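You operate a simulated robot arm through the tools that you are given. There is no shell and no other tool. Be economical: measure what you need, move in short steps, check, and stop when the job is done.

You run a simulated robot arm. Do the job below in one go: nothing can be reset, and whatever is moved stays where it is left.

JOB
Swap the bare plug in the black tee for the taped plug.
Fine: the bare plug goes in the free hole of the plug holder; nip the taped plug up with the yellow spanner and put the spanner back. Set down upright: yellow spanner.

Only the result counts: the job must be done as asked and must still hold three seconds after the hand-in. Knocking over, shifting, dropping, spilling or breaking anything else fails it.

ROBOT AND FRAMES
A 7-joint arm with a two-finger parallel gripper on a trunk, on a base that drives. Base frame: it is fixed to the floor where the robot stands at the start and does not move with it; the origin is under the middle of the robot, x ahead of it, y to its left, z up; the surface under the hand at the start is at about z = 0.85. Readings come in m, rad, newtons and seconds.
Its first joint turns from -2.601 to 2.601 rad. Places, roughly: near hole of the plug holder [0.8, 0, 0.9]; threaded port of the tee [0.7, 0, 1]. Payload 3.5 kg.
Tool frame: the origin (TCP) lies between the finger pads and is the grasp point; the fingertips stand 0.023 m ahead of it; z points along the fingers, y is the line along which they close. Largest opening 0.094 m; finger width 0.038, thickness 0.01; the body of the gripper, 0.054 by 0.096 m, starts 0.039 m behind the TCP.
Orientation is that of the tool frame in the base frame, as [roll, pitch, yaw] about the fixed x, y, z axes, in that order (R = Rz(yaw) Ry(pitch) Rx(roll)). With the fingers straight down and closing along the base's y, the tool's x points along the base's -x, its y along +y and its z along -z.

CONTROLS
- The arm moves only by the tool move_arm. Its argument "increments" is a list of rows, each a list of 7 numbers: the turn, a rotation vector about the base's x, y, z in rad, then the shift along the base's x, y, z in m, then the opening, from 0 (shut) to 1 (fully open). In form: [[wx, wy, wz, tx, ty, tz, hand], ...]. A call has 1 to 8 rows; each row shifts and turns the commanded pose from where the row before left it. Each row takes 0.2 s and may step no farther than 0.05 m and 0.15 rad from the row before; otherwise, or with a gripper value out of range, the whole call is refused. Where a pose cannot be reached the arm comes as near as it can. A force on the tool above 40 N (or 10 N above the force at the start of the call, whichever is more), or a blocked arm, ends the call early, and 0.2 s more pass. Each finger travels about 0.153 m/s and halts on what it meets, pressing with about 29 N; the grip force reading is that of the motor and also rises with nothing between the fingers. The clock runs only during rows and for 0.2 s after the last one: add rows that do not move to give the fingers time. The reply holds the time, the measured pose of the TCP, the force on the tool along the base axes, the opening and the grip force, in the units named above and with some noise, with the torque about the TCP (base axes, N m) and any sound that the robot's microphone picked up.
- Cameras (640 x 400 px; columns grow to the right, rows downward): "scene" is now at [-0.238, 0.1703, 1.292]; the picture's right is [-0.20, -0.98, 0.00], its down [-0.34, 0.07, -0.94] and it looks along [0.92, -0.19, -0.34] (base axes); focal length 295 px, centre (320, 200). "wrist" rides on the gripper at [0.086, 0.016, -0.075] in the tool frame; the picture's right is [-0.18, 0.98, 0.00], its down [-0.58, -0.11, -0.81] and it looks along [-0.79, -0.15, 0.59] (tool axes); focal length 243 px, centre (320, 200). There is no depth. A picture from a camera that has moved, and an enlarged one, comes with that camera's place and axes in the base frame and with its lens.
- capture(camera): a new picture of that camera. It takes no simulated time.
- roll_base(legs): drives the robot by 1 to 6 legs, each [ahead, left, turn to the left] in m, m and rad, along the robot's own axes; the way and the turn of a leg run together, so that a leg with both is an arc; at most 1.5 m and 3.142 rad a leg. The arm and the cameras ride along, it lands a little off, and it stops where it bumps. It gives what a move gives.
- aim_head(pan, tilt): turns the head with the scene camera to pan (to the left, within 2.496 rad either way) and tilt (down, from -0.506 to 1.204), counted from straight ahead of the robot. It gives what a move gives.
- enlarge(camera, box): a new picture of the part [left, top, right, bottom] of that camera's present view, enlarged. It takes no simulated time.
- close_job(): hands the job in; it is judged then, once.

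Go step by step. Nothing tells you exact positions but the pictures and the camera data: compare them with the known pose of the tool, close in by small moves and look again before you grip or let go. The budget is 120 turns and 78 pictures, counting those below and the enlarged ones. Unless the task says otherwise, let go and move clear before handing in.

The tools are called as name(argument=value, ...) on one line, values as JSON. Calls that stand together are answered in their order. move_arm: Moves the arm, as the interface text tells. Its arguments: {"type":"object","properties":{"increments":{"type":"array","items":{"type":"array","items":{"type":"number"}}}},"required":["increments"]} The other tools are called the same way: roll_base (legs) drives the base; aim_head (pan, tilt) turns the head that bears the scene camera; capture (camera) takes a picture; enlarge (camera, box) takes an enlarged picture of a part of a camera's view; close_job () hands the job in.

At the start:

```text
time: 0.0
ee_pos: [0.8114, 0.1094, 1.0001]
orientation: [3.141, -0.001, -3.141]
contact_force: [0.0, 0.4, 0.0]
torque: [0.04, 0.01, 0.01]
finger_gap: 0.0936
grip_force: 0.1
robot x, y, heading: [0.0002, -0.0003, -0.003]
head pan, tilt: [-0.204, 0.351]
```

scene: 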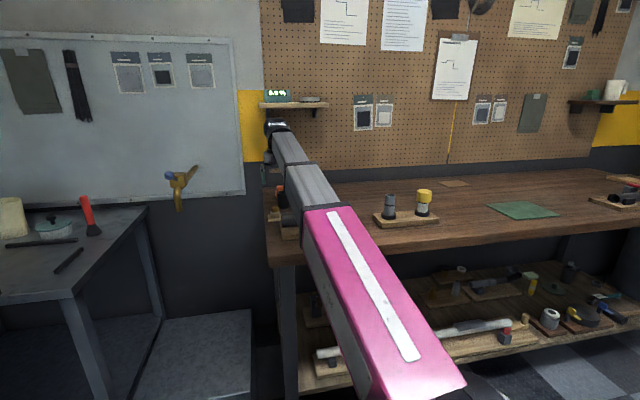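
wrist: 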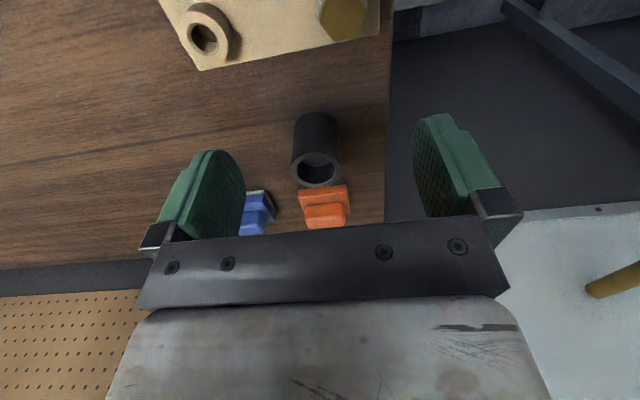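

I see a bench with a plug holder (at the bench's left end), the arm hiding part of it, and other parts around. I'll enlarge both views to identify tee, plugs and spanner.

enlarge(camera="scene", box=[240, 80, 460, 260])

enlarge(camera="scene", box=[400, 150, 640, 360])

enlarge(camera="wrist", box=[140, 0, 500, 240])

```text
2.22 times, centred on (350, 170) of scene
camera zoom: at [-0.238, 0.1703, 1.292], right [-0.2, -0.98, 0.0], down [-0.34, 0.07, -0.94], along [0.92, -0.19, -0.34], focal length 655 px, centre (253, 267)
```

zoom: 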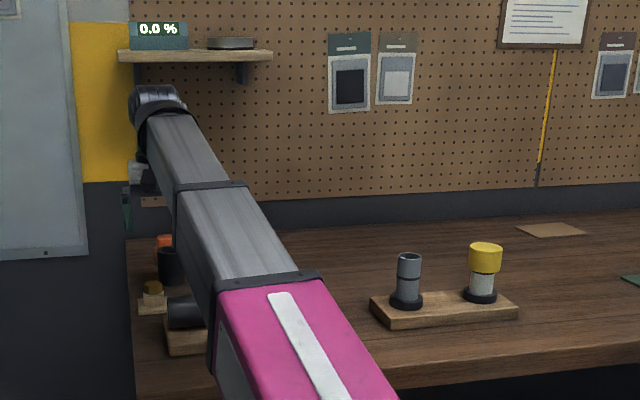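

```text
1.90 times, centred on (520, 255) of scene
camera zoom: at [-0.238, 0.1703, 1.292], right [-0.2, -0.98, 0.0], down [-0.34, 0.07, -0.94], along [0.92, -0.19, -0.34], focal length 561 px, centre (-61, 95)
```

zoom: 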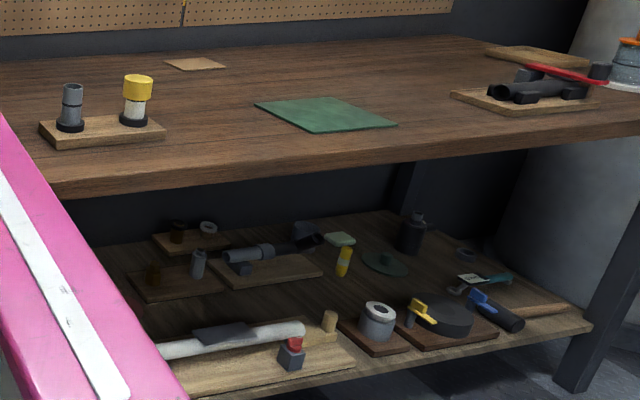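

```text
1.67 times, centred on (320, 120) of wrist
camera zoom: at [0.7242, 0.1256, 1.0742], right [0.18, 0.98, 0.0], down [0.58, -0.11, 0.81], along [0.79, -0.15, -0.59], focal length 404 px, centre (320, 333)
```

zoom: 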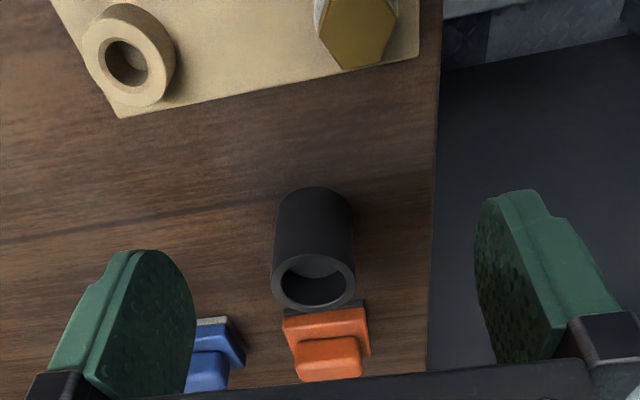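

The holder (tan block with free ring hole and a brass hex plug) is under the arm; I need a freer view. I raise and retract the hand.

move_arm(increments=[[0, 0, 0, 0, 0.0, 0.05, 1], [0, 0, 0, 0, 0, 0.05, 1], [0, 0, 0, 0, 0, 0.05, 1], [0, 0, 0, 0, 0, 0.05, 1], [0, 0, 0, -0.05, 0, 0, 1], [0, 0, 0, -0.05, 0, 0, 1], [0, 0, 0, -0.05, 0, 0, 1], [0, 0, 0, -0.05, 0, 0, 1]])

capture(camera="wrist")

capture(camera="scene")

```text
time: 0.7
ee_pos: [0.8135, 0.1085, 1.1081]
orientation: [-3.141, 0.02, 3.139]
contact_force: [4.9, -0.4, -9.5]
torque: [-0.02, -0.47, -0.02]
finger_gap: 0.0941
grip_force: 0.1
robot x, y, heading: [0.0003, -0.003, 0.002]
head pan, tilt: [-0.204, 0.351]
stopped in row 3: the force on the tool passed its limit at 78 N (the readings are from after the stop); the commanded pose is now the measured one
```

```text
72 pictures are left
camera wrist: at [0.7253, 0.1254, 1.1812], right [0.19, 0.98, 0.0], down [0.57, -0.11, 0.82], along [0.8, -0.15, -0.58], focal length 243 px, centre (320, 200)
```

wrist: 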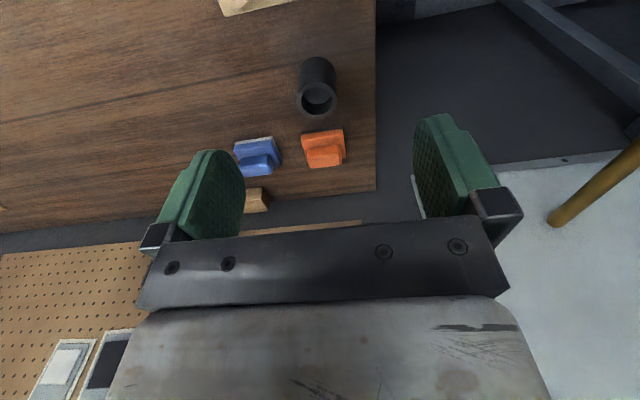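

```text
71 pictures are left
camera scene: at [-0.2381, 0.1703, 1.292], right [-0.2, -0.98, 0.0], down [-0.34, 0.07, -0.94], along [0.92, -0.19, -0.34], focal length 295 px, centre (320, 200)
```

scene: 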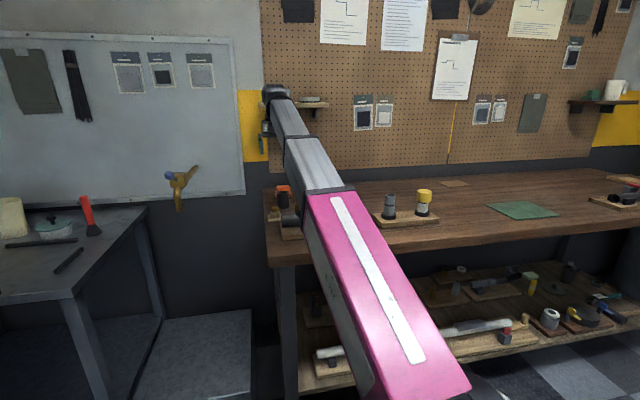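

The hand bumped the shelf above. I back away in x first, then look.

move_arm(increments=[[0, 0, 0, -0.01, 0, -0.03, 1], [0, 0, 0, -0.05, 0, 0, 1], [0, 0, 0, -0.05, 0, 0, 1], [0, 0, 0, -0.05, 0, 0, 1], [0, 0, 0, -0.04, 0, 0.04, 1], [0, 0, 0, 0, 0, 0.05, 1], [0, 0, 0, 0, 0, 0.05, 1], [0, 0, 0, 0, 0, 0.05, 1]])

capture(camera="wrist")

enlarge(camera="scene", box=[240, 60, 400, 260])

```text
refused: row 5 steps farther than a row can; nothing moved
```

```text
70 pictures are left
camera wrist: at [0.7253, 0.1254, 1.1812], right [0.19, 0.98, 0.0], down [0.57, -0.11, 0.82], along [0.8, -0.15, -0.58], focal length 243 px, centre (320, 200)
```

wrist: 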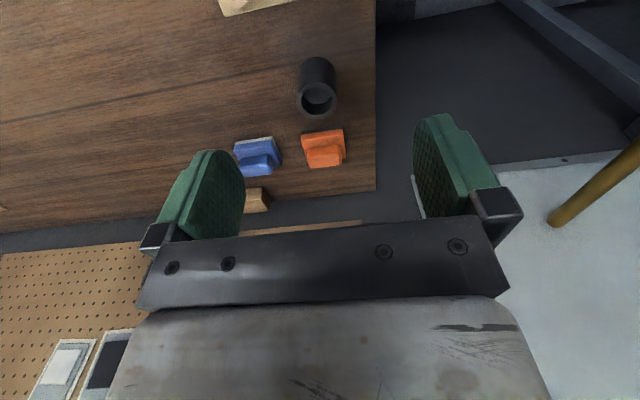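

```text
2.00 times, centred on (320, 160) of scene
camera zoom: at [-0.2381, 0.1703, 1.292], right [-0.2, -0.98, 0.0], down [-0.34, 0.07, -0.94], along [0.92, -0.19, -0.34], focal length 590 px, centre (320, 280)
```

zoom: 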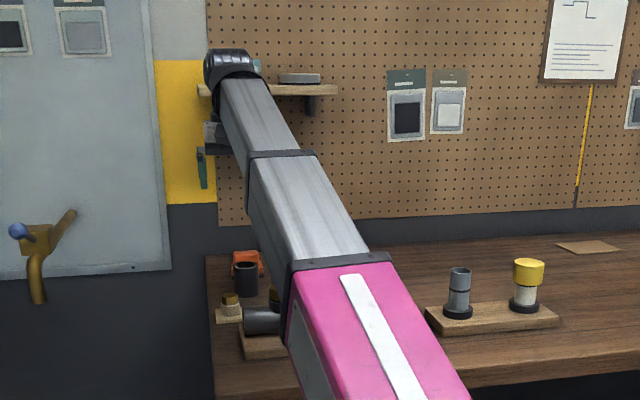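

Nothing moved that time; I retry with smaller steps.

move_arm(increments=[[0, 0, 0, -0.01, 0, -0.03, 1], [0, 0, 0, -0.05, 0, 0, 1], [0, 0, 0, -0.05, 0, 0, 1], [0, 0, 0, -0.05, 0, 0, 1], [0, 0, 0, -0.03, 0, 0.03, 1], [0, 0, 0, -0.02, 0, 0.04, 1], [0, 0, 0, 0, 0, 0.05, 1], [0, 0, 0, 0, 0, 0.05, 1]])

capture(camera="wrist")

capture(camera="scene")

```text
time: 1.5
ee_pos: [0.7161, 0.1105, 1.0794]
orientation: [-3.14, 0.029, -3.139]
contact_force: [5.2, 0.0, -10.9]
torque: [-0.07, -0.56, -0.04]
finger_gap: 0.0939
grip_force: 0.2
robot x, y, heading: [0.0032, -0.003, 0.002]
head pan, tilt: [-0.204, 0.351]
stopped in row 3: the force on the tool passed its limit at 59 N (the readings are from after the stop); the commanded pose is now the measured one
```

```text
68 pictures are left
camera wrist: at [0.6277, 0.1266, 1.1513], right [0.18, 0.98, 0.0], down [0.56, -0.11, 0.82], along [0.81, -0.15, -0.57], focal length 243 px, centre (320, 200)
```

wrist: 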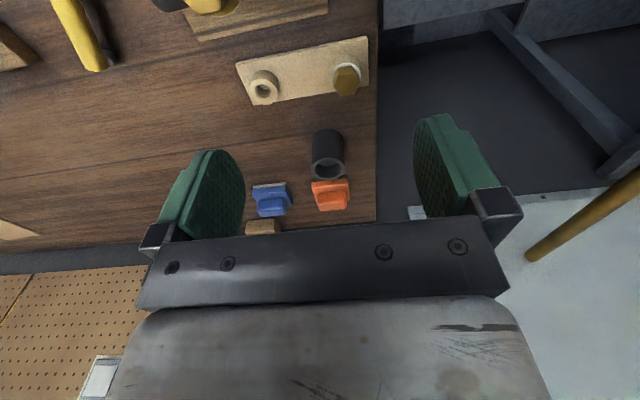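

```text
67 pictures are left
camera scene: at [-0.2381, 0.1703, 1.292], right [-0.2, -0.98, 0.0], down [-0.34, 0.07, -0.94], along [0.92, -0.19, -0.34], focal length 295 px, centre (320, 200)
```

scene: 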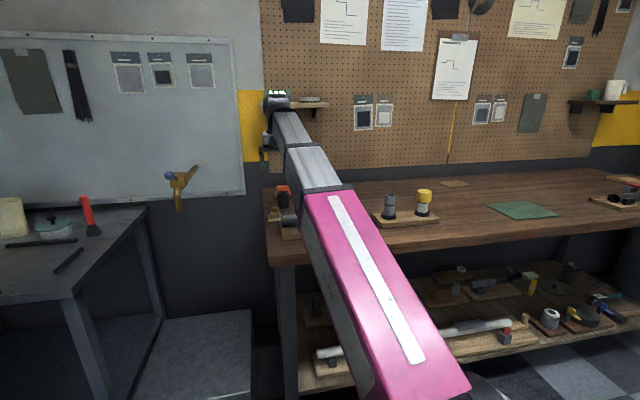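

The force remains about 12 N at rest, so I check the hand and the shelf closely.

enlarge(camera="scene", box=[240, 70, 350, 140])

move_arm(increments=[[0, 0, 0, 0, 0, 0, 1]])

```text
5.71 times, centred on (295, 105) of scene
camera zoom: at [-0.2381, 0.1703, 1.292], right [-0.2, -0.98, 0.0], down [-0.34, 0.07, -0.94], along [0.92, -0.19, -0.34], focal length 1684 px, centre (463, 743)
```

zoom: 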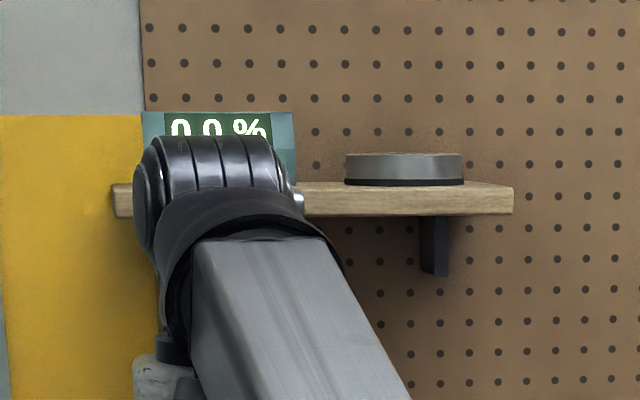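

```text
time: 1.9
ee_pos: [0.7156, 0.1103, 1.08]
orientation: [-3.141, 0.03, -3.14]
contact_force: [6.6, 0.8, -14.3]
torque: [-0.11, -0.86, -0.09]
finger_gap: 0.0939
grip_force: 0.1
robot x, y, heading: [0.0022, 0.001, 0.001]
head pan, tilt: [-0.204, 0.351]
```

The residual force matches the wrist camera pressing on the arm's own forearm (torque fits its place), so the hand must be tilted forward when high. I tilt the fingers forward and swing left, clear of the bench, for an open scene view.

move_arm(increments=[[0, -0.12, 0, 0.01, 0, -0.01, 1], [0, -0.1, 0, 0.0, 0, 0, 1], [0, 0, 0, 0, 0.05, 0, 1], [0, 0, 0, 0, 0.05, 0, 1], [0, 0, 0, 0, 0.05, 0, 1], [0, 0, 0, 0, 0.05, 0, 1], [0, 0, 0, 0, 0.05, 0, 1], [0, 0, 0, 0, 0.05, 0, 1]])

aim_head(pan=-0.2, tilt=0.5)

capture(camera="scene")

```text
time: 3.7
ee_pos: [0.7253, 0.4094, 1.0707]
orientation: [-3.138, 0.248, 3.141]
contact_force: [0.1, 0.1, -0.1]
torque: [0.0, -0.03, 0.01]
finger_gap: 0.094
grip_force: 0.0
robot x, y, heading: [0.001, 0.0039, -0.002]
head pan, tilt: [-0.204, 0.351]
```

```text
time: 4.4
ee_pos: [0.7247, 0.4093, 1.0714]
orientation: [-3.139, 0.248, -3.141]
contact_force: [0.5, -0.5, 0.3]
torque: [-0.02, -0.03, -0.01]
finger_gap: 0.0941
grip_force: 0.1
robot x, y, heading: [-0.0058, -0.0031, 0.001]
head pan, tilt: [-0.201, 0.499]
```

```text
65 pictures are left
camera scene: at [-0.2401, 0.1711, 1.2784], right [-0.2, -0.98, 0.0], down [-0.47, 0.1, -0.88], along [0.86, -0.17, -0.48], focal length 295 px, centre (320, 200)
```

scene: 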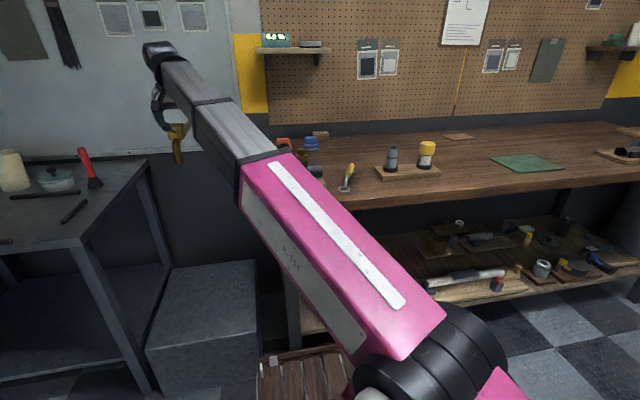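

The contact has cleared and a yellow-handled spanner shows near (348,178). The arm still hides the holder; I swing farther left and back.

move_arm(increments=[[0, 0, 0.1, -0.04, 0.03, 0, 1], [0, 0, 0.1, -0.04, 0.03, 0, 1], [0, 0, 0.1, -0.04, 0.03, 0, 1], [0, 0, 0.1, -0.04, 0.03, 0, 1], [0, 0, 0.1, -0.04, 0.03, 0, 1], [0, 0, 0.1, -0.04, 0.03, 0, 1], [0, 0, 0.1, -0.03, 0.03, 0, 1]])

capture(camera="scene")

```text
time: 6.0
ee_pos: [0.4568, 0.6205, 1.069]
orientation: [-3.141, 0.248, -2.438]
contact_force: [0.2, -0.4, 0.3]
torque: [-0.01, 0.0, 0.0]
finger_gap: 0.0941
grip_force: 0.0
robot x, y, heading: [0.0028, 0.0007, -0.002]
head pan, tilt: [-0.201, 0.499]
```

```text
64 pictures are left
camera scene: at [-0.24, 0.1712, 1.2783], right [-0.2, -0.98, 0.0], down [-0.47, 0.1, -0.88], along [0.86, -0.18, -0.48], focal length 295 px, centre (320, 200)
```

scene: 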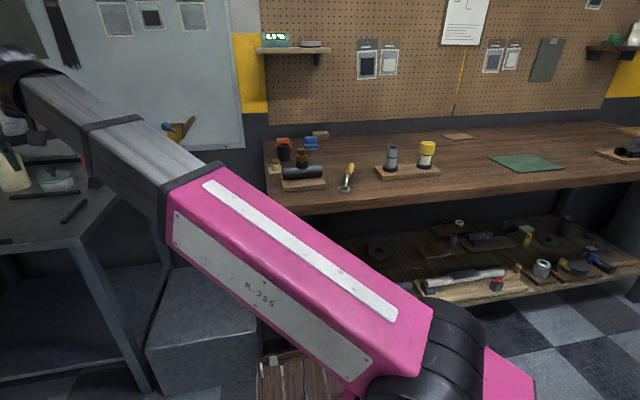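

Now the bench end is open to view; I enlarge it.

enlarge(camera="scene", box=[256, 120, 376, 200])

enlarge(camera="scene", box=[360, 120, 480, 200])

```text
5.00 times, centred on (316, 160) of scene
camera zoom: at [-0.24, 0.1712, 1.2783], right [-0.2, -0.98, 0.0], down [-0.47, 0.1, -0.88], along [0.86, -0.18, -0.48], focal length 1474 px, centre (340, 400)
```

zoom: 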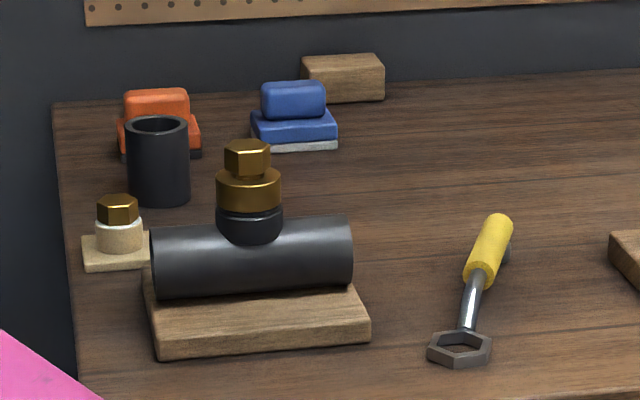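

```text
5.00 times, centred on (420, 160) of scene
camera zoom: at [-0.24, 0.1712, 1.2783], right [-0.2, -0.98, 0.0], down [-0.47, 0.1, -0.88], along [0.86, -0.18, -0.48], focal length 1474 px, centre (-180, 400)
```

zoom: 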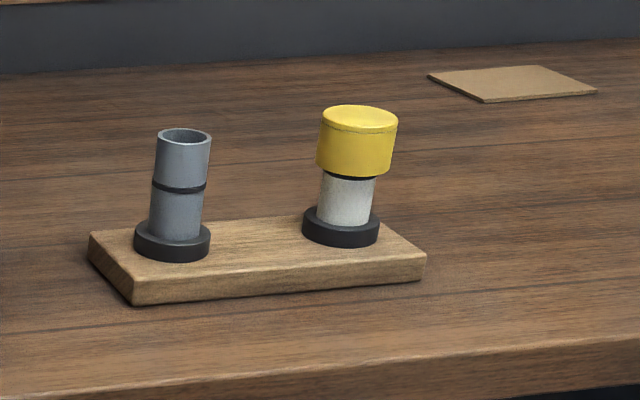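

Tee: brass bare plug with hex head near (0.68, 0.045, ~0.95); holder behind it with taped plug near (0.78, 0.13) and free hole near (0.78, 0.03); yellow ring spanner with ring near (0.57, -0.07), handle rising backwards. I bring the hand back for closer wrist views.

move_arm(increments=[[0, 0, -0.1, 0.03, -0.03, 0.01, 1], [0, 0, -0.1, 0.03, -0.04, 0, 1], [0, 0, -0.1, 0.03, -0.04, 0, 1], [0, 0, -0.1, 0.02, -0.04, 0, 1], [0, 0, -0.1, 0.01, -0.045, 0, 1], [0, 0, -0.1, 0.01, -0.045, 0, 1], [0, 0, -0.1, 0, -0.045, 0, 1], [0, 0, 0, 0, -0.05, 0, 1]])

move_arm(increments=[[0, 0, 0, 0, -0.05, 0, 1], [0, 0, 0, 0, -0.05, 0, 1], [0, 0, 0, 0, -0.05, 0, 1], [0, 0, 0, 0, -0.05, 0, 1], [0, 0, 0, 0, -0.04, 0, 1]])

capture(camera="wrist")

```text
time: 7.8
ee_pos: [0.584, 0.2848, 1.082]
orientation: [-3.14, 0.248, -3.139]
contact_force: [-1.3, -0.4, 0.4]
torque: [0.0, -0.02, -0.02]
finger_gap: 0.0942
grip_force: 0.1
robot x, y, heading: [0.0045, 0.005, 0.005]
head pan, tilt: [-0.201, 0.499]
```

```text
time: 9.0
ee_pos: [0.586, 0.0454, 1.0808]
orientation: [-3.14, 0.249, -3.138]
contact_force: [-0.2, -1.2, 0.2]
torque: [-0.03, -0.02, -0.03]
finger_gap: 0.0939
grip_force: 0.0
robot x, y, heading: [-0.0008, 0.0006, -0.001]
head pan, tilt: [-0.201, 0.499]
```

```text
61 pictures are left
camera wrist: at [0.4843, 0.0622, 1.1314], right [0.18, 0.98, 0.04], down [0.37, -0.11, 0.92], along [0.91, -0.15, -0.38], focal length 243 px, centre (320, 200)
```

wrist: 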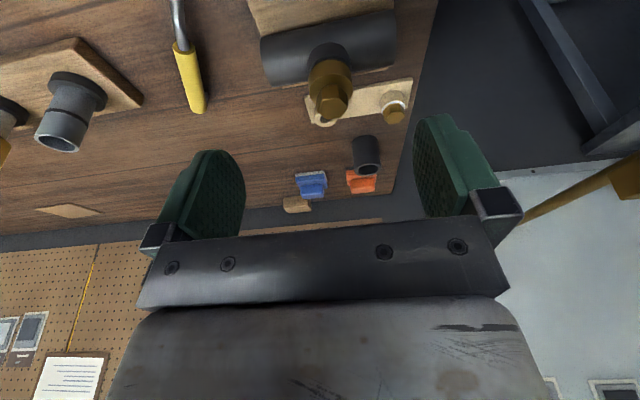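

Everything is visible from here; I enlarge the top band.

enlarge(camera="wrist", box=[240, 0, 430, 130])

enlarge(camera="wrist", box=[100, 0, 260, 130])

```text
3.08 times, centred on (335, 65) of wrist
camera zoom: at [0.4843, 0.0622, 1.1314], right [0.18, 0.98, 0.04], down [0.37, -0.11, 0.92], along [0.91, -0.15, -0.38], focal length 746 px, centre (274, 615)
```

zoom: 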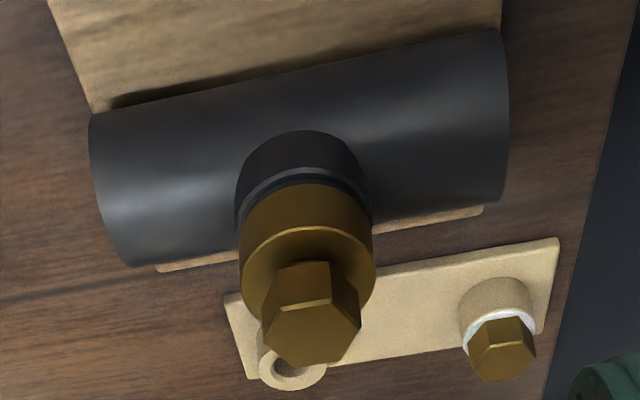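

```text
3.08 times, centred on (180, 65) of wrist
camera zoom: at [0.4843, 0.0622, 1.1314], right [0.18, 0.98, 0.04], down [0.37, -0.11, 0.92], along [0.91, -0.15, -0.38], focal length 746 px, centre (751, 615)
```

zoom: 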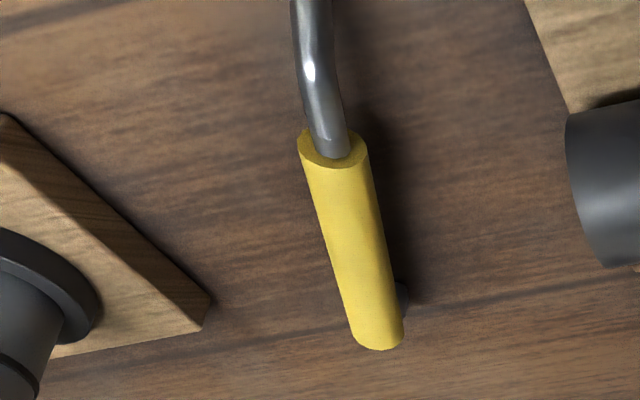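

Triangulated: tee plug hex top ≈ (0.663, 0.049, 0.968); taped plug hex top ≈ (0.783, 0.129, 0.891). I magnify for hex orientation.

enlarge(camera="wrist", box=[300, 75, 364, 125])

enlarge(camera="wrist", box=[360, 80, 424, 130])

```text
8.00 times, centred on (332, 100) of wrist
camera zoom: at [0.4843, 0.0622, 1.1314], right [0.18, 0.98, 0.04], down [0.37, -0.11, 0.92], along [0.91, -0.15, -0.38], focal length 1941 px, centre (224, 1000)
```

zoom: 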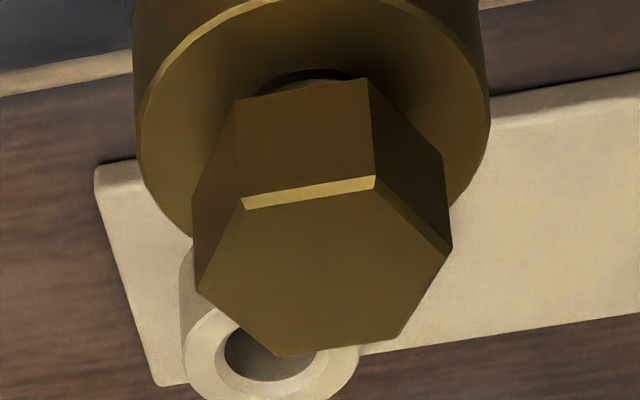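

```text
8.00 times, centred on (392, 105) of wrist
camera zoom: at [0.4843, 0.0622, 1.1314], right [0.18, 0.98, 0.04], down [0.37, -0.11, 0.92], along [0.91, -0.15, -0.38], focal length 1941 px, centre (-256, 960)
```

zoom: 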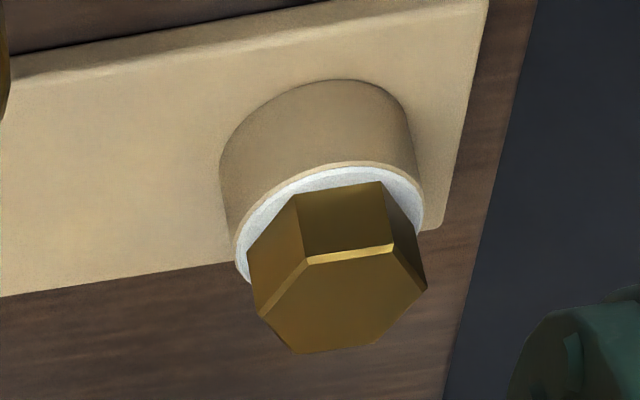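

Both hexes have flats facing ±x, 0.026 m across flats, 0.016 m tall. To grip flats I need the hand yawed −30°. I move above the tee plug at z≈1.03, level the tool and yaw it.

move_arm(increments=[[0, 0, -0.13, 0.04, 0.003, -0.02, 1], [0, 0, -0.13, 0.038, 0, -0.02, 1], [0, 0, -0.13, 0, 0, -0.01, 1], [0, 0, -0.134, 0, 0, 0, 1]])

```text
time: 10.0
ee_pos: [0.6645, 0.0494, 1.0287]
orientation: [-3.14, 0.251, 2.618]
contact_force: [0.4, 0.3, 0.2]
torque: [0.02, -0.02, 0.01]
finger_gap: 0.0939
grip_force: 0.0
robot x, y, heading: [-0.0019, -0.0001, -0.001]
head pan, tilt: [-0.201, 0.499]
```

move_arm(increments=[[0.0625, 0.108, 0, 0, 0, 0, 1], [0.0625, 0.108, 0, 0, 0, -0.005, 1]])

capture(camera="wrist")

```text
time: 10.6
ee_pos: [0.6644, 0.0491, 1.0241]
orientation: [-3.14, -0.001, 2.622]
contact_force: [0.9, 1.1, -0.4]
torque: [0.0, 0.01, 0.03]
finger_gap: 0.0938
grip_force: 0.0
robot x, y, heading: [-0.0009, 0.0027, -0.002]
head pan, tilt: [-0.201, 0.499]
```

```text
56 pictures are left
camera wrist: at [0.5979, 0.1066, 1.0983], right [0.65, 0.76, 0.0], down [0.45, -0.38, 0.81], along [0.61, -0.52, -0.59], focal length 243 px, centre (320, 200)
```

wrist: 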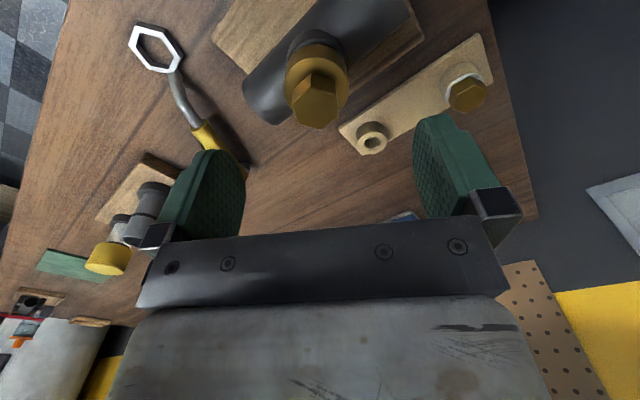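

enlarge(camera="wrist", box=[272, 60, 368, 140])

```text
5.00 times, centred on (320, 100) of wrist
camera zoom: at [0.5979, 0.1066, 1.0983], right [0.65, 0.76, 0.0], down [0.45, -0.38, 0.81], along [0.61, -0.52, -0.59], focal length 1213 px, centre (320, 700)
```

zoom: 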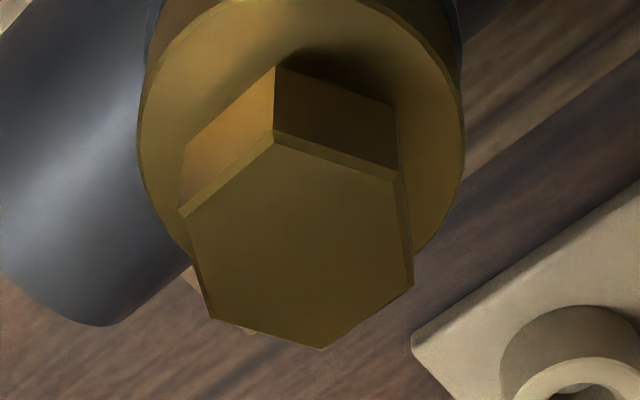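

The hand is aligned with the flats, hex centred within ~2 mm. I descend so the fingertips are just above the collar and close.

move_arm(increments=[[0, 0, 0, -0.001, 0, -0.024, 1], [0, 0, 0, 0, 0, -0.023, 1], [0, 0, 0, 0, 0, 0, 0.5], [0, 0, 0, 0, 0, 0, 0.2], [0, 0, 0, 0, 0, 0, 0.2]])

capture(camera="wrist")

```text
time: 11.8
ee_pos: [0.6622, 0.0473, 0.9764]
orientation: [-3.138, -0.002, 2.617]
contact_force: [-6.9, -13.4, -2.6]
torque: [-0.27, 0.09, 0.08]
finger_gap: 0.025
grip_force: 29.2
robot x, y, heading: [0.0018, 0.0014, -0.003]
head pan, tilt: [-0.201, 0.499]
```

```text
54 pictures are left
camera wrist: at [0.5966, 0.1054, 1.0512], right [0.65, 0.76, 0.0], down [0.45, -0.38, 0.81], along [0.61, -0.53, -0.59], focal length 243 px, centre (320, 200)
```

wrist: 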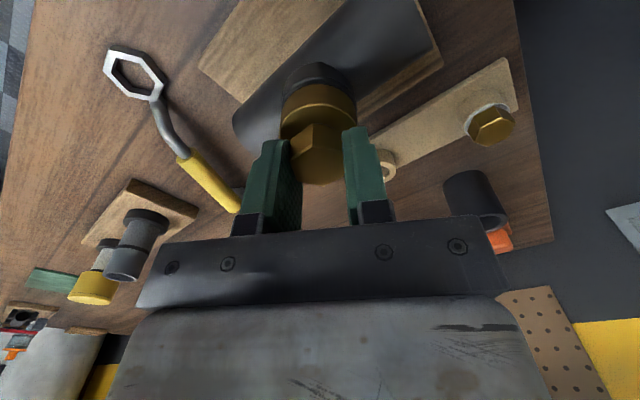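

Gripped on flats (gap 0.025). I relax the side load slightly and turn anticlockwise by about 30°.

move_arm(increments=[[0, 0, 0, -0.001, -0.0017, 0, 0.2], [0, 0, 0.1, 0, 0, 0, 0.2], [0, 0, 0.1, 0, 0, 0, 0.2], [0, 0, 0.1, 0, 0, 0, 0.2]])

```text
time: 12.8
ee_pos: [0.6627, 0.0488, 0.9753]
orientation: [3.141, 0.0, 2.922]
contact_force: [5.3, 7.9, -12.9]
torque: [0.18, -0.15, -0.05]
finger_gap: 0.0249
grip_force: 28.8
robot x, y, heading: [-0.0018, -0.0034, -0.0]
head pan, tilt: [-0.201, 0.499]
```

move_arm(increments=[[0, 0, 0.1, 0, 0, 0, 0.2], [0, 0, 0.1, 0, 0, 0, 0.2], [0, 0, 0.1, 0, 0, 0, 0.2], [0, 0, 0.1, 0, 0, 0, 0.2], [0, 0, 0.1, 0, 0, 0, 0.2]])

enlarge(camera="wrist", box=[240, 60, 400, 200])

```text
time: 13.9
ee_pos: [0.6624, 0.0488, 0.9776]
orientation: [3.137, 0.002, -2.903]
contact_force: [1.9, 8.0, -5.5]
torque: [-0.06, -0.06, -0.05]
finger_gap: 0.0251
grip_force: 28.7
robot x, y, heading: [-0.0026, 0.0007, -0.004]
head pan, tilt: [-0.201, 0.499]
stopped in row 5: the force on the tool passed its limit at 41 N (the readings are from after the stop); the commanded pose is now the measured one
```

```text
2.86 times, centred on (320, 130) of wrist
camera zoom: at [0.5753, 0.0448, 1.0515], right [-0.05, 1.0, 0.01], down [0.59, 0.03, 0.81], along [0.81, 0.05, -0.59], focal length 693 px, centre (320, 400)
```

zoom: 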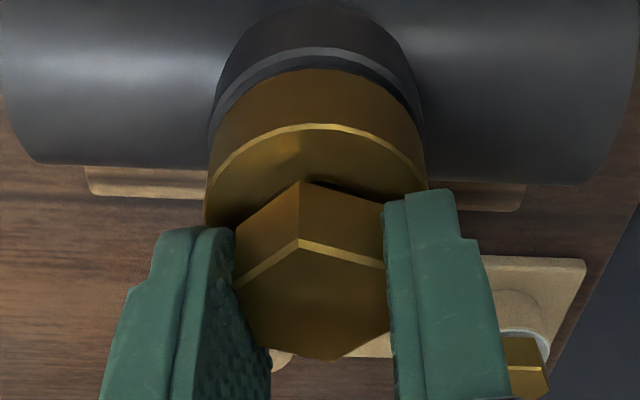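

move_arm(increments=[[0, 0, 0, 0, 0, 0, 0.2], [0, 0, 0, 0, 0, 0, 0.2]])

move_arm(increments=[[0, 0, 0.1, 0, 0, 0, 0.2]])

```text
time: 14.6
ee_pos: [0.6627, 0.0494, 0.977]
orientation: [3.137, 0.001, -2.902]
contact_force: [3.3, 13.5, -8.3]
torque: [0.18, -0.06, -0.03]
finger_gap: 0.0249
grip_force: 29.1
robot x, y, heading: [-0.0017, 0.001, -0.0]
head pan, tilt: [-0.201, 0.499]
```

```text
time: 14.9
ee_pos: [0.6638, 0.0497, 0.9777]
orientation: [3.136, 0.002, -2.803]
contact_force: [3.8, 22.7, -11.4]
torque: [0.33, -0.09, -0.03]
finger_gap: 0.0253
grip_force: 28.8
robot x, y, heading: [0.0021, 0.0028, -0.001]
head pan, tilt: [-0.201, 0.499]
```

The plug turns with the hand; side load grows from slight off-centre. I recentre by following the force, then regrip for the next stroke.

move_arm(increments=[[0, 0, 0, 0.0, 0.0015, -0.001, 0.2], [0, 0, 0.1, 0, 0, 0, 0.2]])

move_arm(increments=[[0, 0, 0, 0, 0, 0, 0.45], [0, 0, 0, 0, 0, 0, 0.45]])

enlarge(camera="wrist", box=[240, 60, 400, 200])

```text
time: 15.6
ee_pos: [0.6629, 0.0498, 0.9766]
orientation: [3.137, 0.002, -2.704]
contact_force: [4.3, 13.2, 2.2]
torque: [0.16, -0.1, -0.05]
finger_gap: 0.025
grip_force: 28.7
robot x, y, heading: [0.0026, -0.0003, 0.001]
head pan, tilt: [-0.201, 0.499]
```

```text
time: 16.1
ee_pos: [0.6621, 0.0492, 0.9766]
orientation: [3.138, 0.001, -2.704]
contact_force: [0.0, 0.4, 0.2]
torque: [0.03, -0.01, -0.03]
finger_gap: 0.0424
grip_force: 0.1
robot x, y, heading: [-0.0008, -0.0024, -0.002]
head pan, tilt: [-0.201, 0.499]
```

```text
2.86 times, centred on (320, 130) of wrist
camera zoom: at [0.5774, 0.0277, 1.0512], right [-0.25, 0.97, 0.0], down [0.57, 0.14, 0.81], along [0.78, 0.2, -0.59], focal length 693 px, centre (320, 400)
```

zoom: 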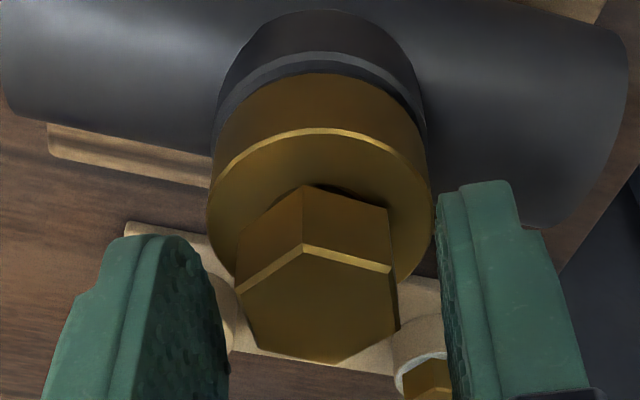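

Plug has turned ~55° with the hand. I swing the open hand back by 120° and take a long stroke.

move_arm(increments=[[0, 0, -0.14, 0, 0, 0, 0.45], [0, 0, -0.14, 0, 0, 0, 0.45], [0, 0, -0.14, 0, 0, 0, 0.45], [0, 0, -0.14, 0, 0, 0, 0.45], [0, 0, -0.14, 0, 0, 0, 0.45], [0, 0, -0.14, 0, 0, 0, 0.45], [0, 0, -0.14, 0, 0, 0, 0.45], [0, 0, -0.07, 0, 0, 0, 0.45]])

move_arm(increments=[[0, 0, -0.14, 0, 0, 0, 0.45], [0, 0, -0.14, 0, 0, 0, 0.45], [0, 0, -0.14, 0, 0, 0, 0.45], [0, 0, -0.14, 0, 0, 0, 0.45], [0, 0, -0.14, 0, 0, 0, 0.45], [0, 0, -0.14, 0, 0, 0, 0.45], [0, 0, -0.14, 0, 0, 0, 0.45], [0, 0, -0.06, 0, 0, 0, 0.45]])

capture(camera="wrist")

```text
time: 17.9
ee_pos: [0.6626, 0.0501, 0.977]
orientation: [3.137, 0.003, 2.527]
contact_force: [-0.2, -0.7, -0.9]
torque: [0.02, -0.03, 0.0]
finger_gap: 0.0422
grip_force: 0.2
robot x, y, heading: [0.0012, -0.0003, 0.003]
head pan, tilt: [-0.201, 0.499]
```

```text
time: 19.8
ee_pos: [0.6616, 0.0507, 0.9761]
orientation: [3.138, 0.002, 1.487]
contact_force: [-0.2, -0.3, -1.0]
torque: [0.0, 0.01, 0.01]
finger_gap: 0.0423
grip_force: 0.0
robot x, y, heading: [0.0008, 0.0006, 0.001]
head pan, tilt: [-0.201, 0.499]
```

```text
51 pictures are left
camera wrist: at [0.6856, 0.1358, 1.0508], right [0.96, -0.27, 0.0], down [-0.16, -0.57, 0.81], along [-0.21, -0.78, -0.59], focal length 243 px, centre (320, 200)
```

wrist: 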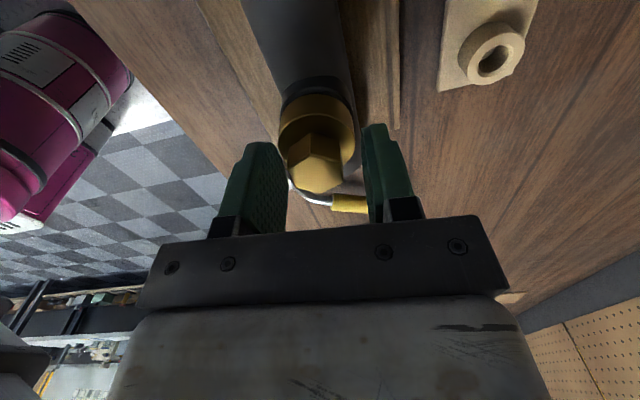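

move_arm(increments=[[0, 0, 0, 0, 0, 0, 0.2], [0, 0, 0, 0, 0, 0, 0.2]])

```text
time: 20.4
ee_pos: [0.6611, 0.0517, 0.9763]
orientation: [3.141, 0.002, 1.489]
contact_force: [-19.4, 1.8, 0.2]
torque: [0.05, 0.39, -0.02]
finger_gap: 0.0253
grip_force: 28.3
robot x, y, heading: [0.0001, -0.0019, -0.001]
head pan, tilt: [-0.201, 0.499]
```

move_arm(increments=[[0, 0, 0, -0.0017, 0, 0, 0.2], [0, 0, 0.13, 0, 0, 0, 0.2], [0, 0, 0.13, 0, 0, 0, 0.2], [0, 0, 0.13, 0, 0, 0, 0.2], [0, 0, 0.13, 0, 0, 0, 0.2], [0, 0, 0.13, 0, 0, 0, 0.2]])

```text
time: 21.8
ee_pos: [0.6595, 0.0499, 0.9771]
orientation: [3.139, -0.001, 2.141]
contact_force: [-22.9, 9.1, -5.4]
torque: [0.22, 0.47, 0.0]
finger_gap: 0.0253
grip_force: 28.7
robot x, y, heading: [-0.0011, -0.0004, 0.0]
head pan, tilt: [-0.201, 0.499]
```

move_arm(increments=[[0, 0, 0, -0.0018, 0.0007, 0, 0.2], [0, 0, 0.13, 0, 0, 0, 0.2], [0, 0, 0.13, 0, 0, 0, 0.2], [0, 0, 0.13, 0, 0, 0, 0.2]])

```text
time: 22.8
ee_pos: [0.6585, 0.0505, 0.9771]
orientation: [3.139, 0.003, 2.53]
contact_force: [-16.4, -9.8, -9.9]
torque: [-0.13, 0.38, -0.03]
finger_gap: 0.0253
grip_force: 29.0
robot x, y, heading: [-0.0013, 0.0038, 0.004]
head pan, tilt: [-0.201, 0.499]
```

To judge whether the plug is rising, I turn to exactly 120° total, release, and look from the same pose as before.

move_arm(increments=[[0, 0, 0.09, -0.001, -0.0007, 0, 0.2], [0, 0, 0, 0, 0, 0, 0.5], [0, 0, 0, 0, 0, 0, 0.5], [0, 0, 0, 0.003, 0, 0.024, 0.5], [0, 0, 0, 0.002, 0, 0.023, 1], [0, 0, 0, 0, 0, 0, 1]])

enlarge(camera="wrist", box=[272, 60, 368, 140])

```text
time: 24.1
ee_pos: [0.6621, 0.0509, 1.023]
orientation: [3.138, 0.002, 2.62]
contact_force: [-0.6, 0.7, 0.3]
torque: [0.03, -0.01, -0.02]
finger_gap: 0.0938
grip_force: 0.1
robot x, y, heading: [-0.0022, -0.0005, -0.001]
head pan, tilt: [-0.201, 0.499]
```

```text
5.00 times, centred on (320, 100) of wrist
camera zoom: at [0.596, 0.1075, 1.0976], right [0.65, 0.76, 0.0], down [0.45, -0.39, 0.81], along [0.61, -0.52, -0.59], focal length 1213 px, centre (320, 700)
```

zoom: 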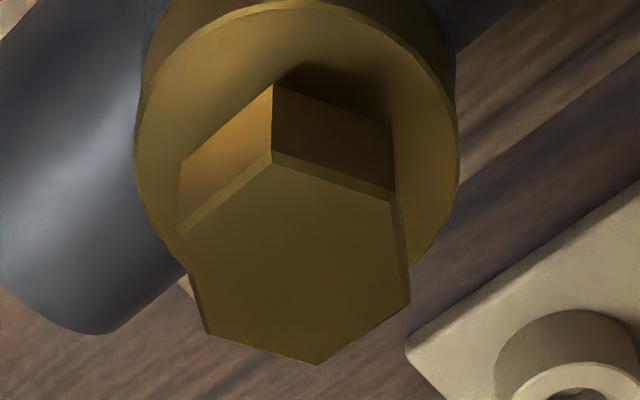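

The hex has clearly risen (~2 mm) relative to the collar: anticlockwise unscrews. I go back 60° and take another 120° stroke, following upward.

move_arm(increments=[[0, 0, -0.14, -0.001, 0, 0, 0.6], [0, 0, -0.14, 0, 0, 0, 0.5], [0, 0, -0.14, 0, 0, 0, 0.5], [0, 0, -0.14, 0, 0, 0, 0.5], [0, 0, -0.14, 0, 0, 0, 0.5], [0, 0, -0.14, 0, 0, -0.02, 0.5], [0, 0, -0.14, 0, 0, -0.02, 0.5], [0, 0, -0.07, 0, 0, -0.004, 0.5]])

move_arm(increments=[[0, 0, 0, 0, 0, 0, 0.2], [0, 0, 0, 0, 0, 0, 0.2]])

```text
time: 25.9
ee_pos: [0.6615, 0.0492, 0.9793]
orientation: [3.136, 0.002, 1.565]
contact_force: [-1.1, -0.4, -0.4]
torque: [-0.02, -0.04, 0.02]
finger_gap: 0.0471
grip_force: 0.0
robot x, y, heading: [-0.0017, 0.0027, -0.003]
head pan, tilt: [-0.201, 0.499]
```

```text
time: 26.6
ee_pos: [0.6591, 0.0487, 0.9801]
orientation: [3.141, 0.002, 1.571]
contact_force: [-12.1, 0.2, -0.5]
torque: [-0.01, 0.26, 0.01]
finger_gap: 0.0251
grip_force: 29.1
robot x, y, heading: [0.0042, 0.0038, 0.001]
head pan, tilt: [-0.201, 0.499]
```

move_arm(increments=[[0, 0, 0.13, -0.0012, 0, 0.0003, 0.2], [0, 0, 0.13, 0, 0, 0.0003, 0.2], [0, 0, 0.13, 0, 0, 0.0003, 0.2], [0, 0, 0.13, 0, 0, 0.0003, 0.2], [0, 0, 0.13, 0, 0, 0.0003, 0.2], [0, 0, 0.13, 0, 0, 0.0003, 0.2], [0, 0, 0.13, 0, 0, 0.0003, 0.2]])

move_arm(increments=[[0, 0, 0.13, 0, 0, 0.0003, 0.2], [0, 0, 0.13, 0, 0, 0.0003, 0.2], [0, 0, 0.13, 0, 0, 0.0003, 0.2], [0, 0, 0.13, 0, 0, 0.0003, 0.2]])

```text
time: 28.1
ee_pos: [0.6593, 0.0497, 0.981]
orientation: [3.141, 0.002, 2.482]
contact_force: [-12.0, -14.3, -24.4]
torque: [-0.25, 0.18, -0.05]
finger_gap: 0.0254
grip_force: 29.1
robot x, y, heading: [0.0017, 0.0002, -0.003]
head pan, tilt: [-0.201, 0.499]
```

```text
time: 29.1
ee_pos: [0.662, 0.0491, 0.9826]
orientation: [3.138, 0.001, 3.002]
contact_force: [-15.6, -15.7, -20.6]
torque: [-0.26, 0.31, -0.05]
finger_gap: 0.0253
grip_force: 28.9
robot x, y, heading: [-0.0033, 0.0023, 0.003]
head pan, tilt: [-0.201, 0.499]
```

move_arm(increments=[[0, 0, 0, -0.0014, -0.0013, -0.0018, 0.2], [0, 0, 0.13, 0, 0, 0, 0.2], [0, 0, 0.13, 0, 0, 0, 0.2], [0, 0, 0.13, 0, 0, 0, 0.2], [0, 0, 0.13, 0, 0, 0, 0.2]])

move_arm(increments=[[0, 0, 0.09, 0, 0, 0, 0.2], [0, 0, 0, 0, 0, 0, 0.5], [0, 0, 0, 0, 0, 0, 0.5]])

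enlarge(camera="wrist", box=[240, 60, 400, 200])

```text
time: 30.4
ee_pos: [0.6609, 0.0484, 0.9814]
orientation: [3.137, 0.003, -2.76]
contact_force: [3.4, 1.9, 23.7]
torque: [0.03, -0.09, 0.0]
finger_gap: 0.0252
grip_force: 29.1
robot x, y, heading: [0.0005, 0.0029, -0.0]
head pan, tilt: [-0.201, 0.499]
```

```text
time: 31.1
ee_pos: [0.6588, 0.0483, 0.9798]
orientation: [3.138, 0.003, -2.673]
contact_force: [-0.8, 0.4, -1.2]
torque: [0.04, -0.03, 0.0]
finger_gap: 0.0469
grip_force: 0.1
robot x, y, heading: [-0.0, -0.0008, -0.003]
head pan, tilt: [-0.201, 0.499]
```

```text
2.86 times, centred on (320, 130) of wrist
camera zoom: at [0.5751, 0.0239, 1.0548], right [-0.28, 0.96, 0.0], down [0.57, 0.16, 0.81], along [0.77, 0.23, -0.59], focal length 693 px, centre (320, 400)
```

zoom: 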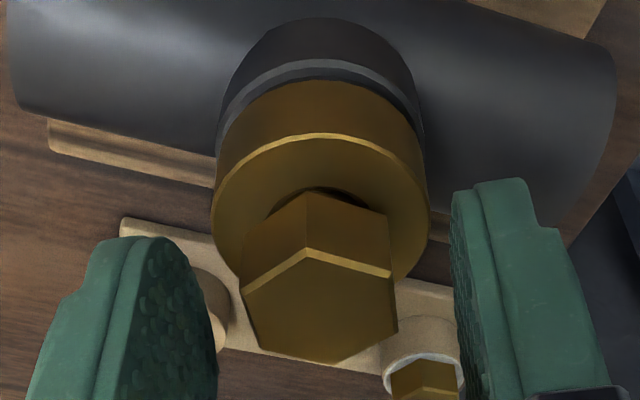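

Progress: ~235° turned, the neck gap is growing. Next 120° stroke.

move_arm(increments=[[0, 0, -0.14, 0, 0, 0.001, 0.5], [0, 0, -0.14, 0, 0, 0, 0.5], [0, 0, -0.14, 0, 0, 0, 0.5], [0, 0, -0.14, 0, 0, 0, 0.5], [0, 0, -0.14, 0, 0, 0, 0.5], [0, 0, -0.14, 0, 0, 0, 0.5], [0, 0, -0.14, 0, 0, 0, 0.5], [0, 0, -0.07, 0, 0, 0, 0.5]])

move_arm(increments=[[0, 0, -0.14, 0, 0.001, 0, 0.5], [0, 0, -0.14, 0, 0, 0, 0.5], [0, 0, -0.14, 0, 0, 0, 0.5], [0, 0, -0.14, 0, 0, 0, 0.5], [0, 0, -0.14, 0, 0, 0, 0.5], [0, 0, -0.14, 0, 0, 0, 0.5], [0, 0, -0.14, 0, 0, 0, 0.2], [0, 0, -0.03, 0, 0, 0, 0.2]])

move_arm(increments=[[0, 0, 0.13, 0, 0, 0, 0.2], [0, 0, 0.13, 0, 0, 0.0001, 0.2], [0, 0, 0.13, 0, 0, 0.0001, 0.2], [0, 0, 0.13, 0, 0, 0.0001, 0.2], [0, 0, 0.13, 0, 0, 0.0001, 0.2]])

```text
time: 33.0
ee_pos: [0.6588, 0.049, 0.982]
orientation: [3.139, 0.002, 2.559]
contact_force: [0.5, 0.8, 0.6]
torque: [0.0, -0.01, 0.0]
finger_gap: 0.0469
grip_force: 0.0
robot x, y, heading: [-0.0013, 0.0017, 0.001]
head pan, tilt: [-0.201, 0.499]
```

```text
time: 34.8
ee_pos: [0.6596, 0.0494, 0.982]
orientation: [3.137, 0.001, 1.548]
contact_force: [5.2, 0.4, -3.0]
torque: [0.01, -0.08, -0.02]
finger_gap: 0.027
grip_force: 29.1
robot x, y, heading: [-0.0026, 0.0001, -0.001]
head pan, tilt: [-0.201, 0.499]
```

```text
time: 36.0
ee_pos: [0.6599, 0.0498, 0.9823]
orientation: [3.137, 0.001, 2.201]
contact_force: [3.3, 4.6, -0.2]
torque: [0.11, -0.02, -0.03]
finger_gap: 0.0251
grip_force: 29.5
robot x, y, heading: [0.0014, -0.0, -0.002]
head pan, tilt: [-0.201, 0.499]
```

move_arm(increments=[[0, 0, 0.13, 0, 0, 0.0002, 0.2], [0, 0, 0.13, 0, 0, 0.0002, 0.2], [0, 0, 0.13, 0, 0, 0.0002, 0.2], [0, 0, 0.13, 0, 0, 0.0002, 0.2], [0, 0, 0.13, 0, 0, 0.0002, 0.2]])

move_arm(increments=[[0, 0, 0.13, 0, 0, 0.0002, 0.2], [0, 0, 0.13, 0, 0, 0.0002, 0.2], [0, 0, 0.13, 0, 0, 0.0002, 0.2], [0, 0, 0.13, 0, 0, 0.0002, 0.2], [0, 0, 0.13, 0, 0, 0.0002, 0.2], [0, 0, 0.13, 0, 0, 0.0002, 0.2]])

```text
time: 37.1
ee_pos: [0.659, 0.048, 0.9827]
orientation: [3.136, 0.0, 2.851]
contact_force: [-5.2, -1.2, -22.2]
torque: [-0.04, 0.08, -0.02]
finger_gap: 0.0252
grip_force: 29.2
robot x, y, heading: [-0.0025, -0.0012, 0.001]
head pan, tilt: [-0.201, 0.499]
```

```text
time: 38.5
ee_pos: [0.6601, 0.0502, 0.9853]
orientation: [3.139, 0.002, -2.651]
contact_force: [-9.1, -22.0, -16.7]
torque: [-0.4, 0.2, -0.01]
finger_gap: 0.0251
grip_force: 29.1
robot x, y, heading: [0.0007, 0.0032, -0.001]
head pan, tilt: [-0.201, 0.499]
```

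move_arm(increments=[[0, 0, 0, 0, -0.001, -0.002, 0.2], [0, 0, 0, 0, 0, 0, 0.5], [0, 0, 0, 0, 0, 0, 0.5]])

enlarge(camera="wrist", box=[272, 90, 368, 170])

```text
time: 39.4
ee_pos: [0.6596, 0.0496, 0.9833]
orientation: [3.14, 0.002, -2.65]
contact_force: [-0.1, -0.2, 1.0]
torque: [-0.04, 0.0, 0.0]
finger_gap: 0.047
grip_force: 0.1
robot x, y, heading: [-0.0002, 0.0007, 0.002]
head pan, tilt: [-0.201, 0.499]
```

```text
5.00 times, centred on (320, 130) of wrist
camera zoom: at [0.5762, 0.0232, 1.0568], right [-0.3, 0.95, 0.0], down [0.56, 0.17, 0.81], along [0.77, 0.25, -0.59], focal length 1213 px, centre (320, 550)
```

zoom: 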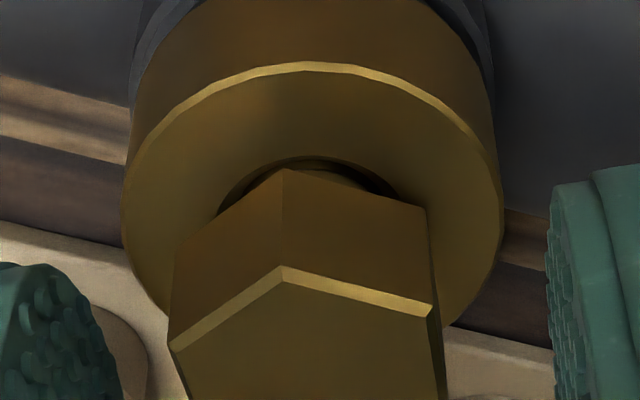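

The rise measures ~2 mm per turn, so I need several more turns and only a tiny upward follow. I grip here and continue further anticlockwise to use a bigger swing.

move_arm(increments=[[0, 0, 0, 0, 0, 0, 0.2], [0, 0, 0, 0, 0, 0, 0.2]])

move_arm(increments=[[0, 0, 0.14, 0, 0, 5e-05, 0.2], [0, 0, 0.14, 0, 0, 5e-05, 0.2], [0, 0, 0.14, 0, 0, 5e-05, 0.2], [0, 0, 0.14, 0, 0, 5e-05, 0.2], [0, 0, 0.14, 0, 0, 5e-05, 0.2], [0, 0, 0.14, 0, 0, 5e-05, 0.2], [0, 0, 0.14, 0, 0, 5e-05, 0.2]])

move_arm(increments=[[0, 0, 0.14, 0, 0, 5e-05, 0.2], [0, 0, 0.14, 0, 0, 5e-05, 0.2], [0, 0, 0.14, 0, 0, 5e-05, 0.2], [0, 0, 0.14, 0, 0, 5e-05, 0.2], [0, 0, 0.14, 0, 0, 5e-05, 0.2], [0, 0, 0.14, 0, 0, 5e-05, 0.2], [0, 0, 0.14, 0, 0, 5e-05, 0.2]])

```text
time: 40.0
ee_pos: [0.6596, 0.05, 0.9827]
orientation: [3.138, 0.002, -2.651]
contact_force: [4.6, -2.0, 1.0]
torque: [-0.06, -0.09, 0.02]
finger_gap: 0.025
grip_force: 28.7
robot x, y, heading: [0.0013, -0.0007, -0.002]
head pan, tilt: [-0.201, 0.499]
```

```text
time: 41.5
ee_pos: [0.6589, 0.0489, 0.9842]
orientation: [3.137, 0.001, -1.67]
contact_force: [16.0, -2.5, -2.2]
torque: [-0.06, -0.39, 0.02]
finger_gap: 0.025
grip_force: 29.0
robot x, y, heading: [-0.0021, -0.0009, -0.001]
head pan, tilt: [-0.201, 0.499]
```

```text
time: 43.1
ee_pos: [0.658, 0.0484, 0.9832]
orientation: [3.136, 0.003, -0.689]
contact_force: [1.1, 1.9, 0.7]
torque: [0.09, -0.04, 0.01]
finger_gap: 0.0254
grip_force: 28.4
robot x, y, heading: [-0.0003, -0.0013, 0.001]
head pan, tilt: [-0.201, 0.499]
```

Forces are near zero now; I test whether the plug lifts freely with a small pull.

move_arm(increments=[[0, 0, 0, 0, 0, 0.001, 0.2], [0, 0, 0, 0, 0, 0.001, 0.2]])

```text
time: 43.8
ee_pos: [0.6589, 0.0481, 0.9856]
orientation: [3.137, 0.001, -0.693]
contact_force: [-1.2, 0.0, -0.2]
torque: [0.0, 0.0, 0.0]
finger_gap: 0.025
grip_force: 29.2
robot x, y, heading: [-0.0005, -0.0004, 0.001]
head pan, tilt: [-0.201, 0.499]
```

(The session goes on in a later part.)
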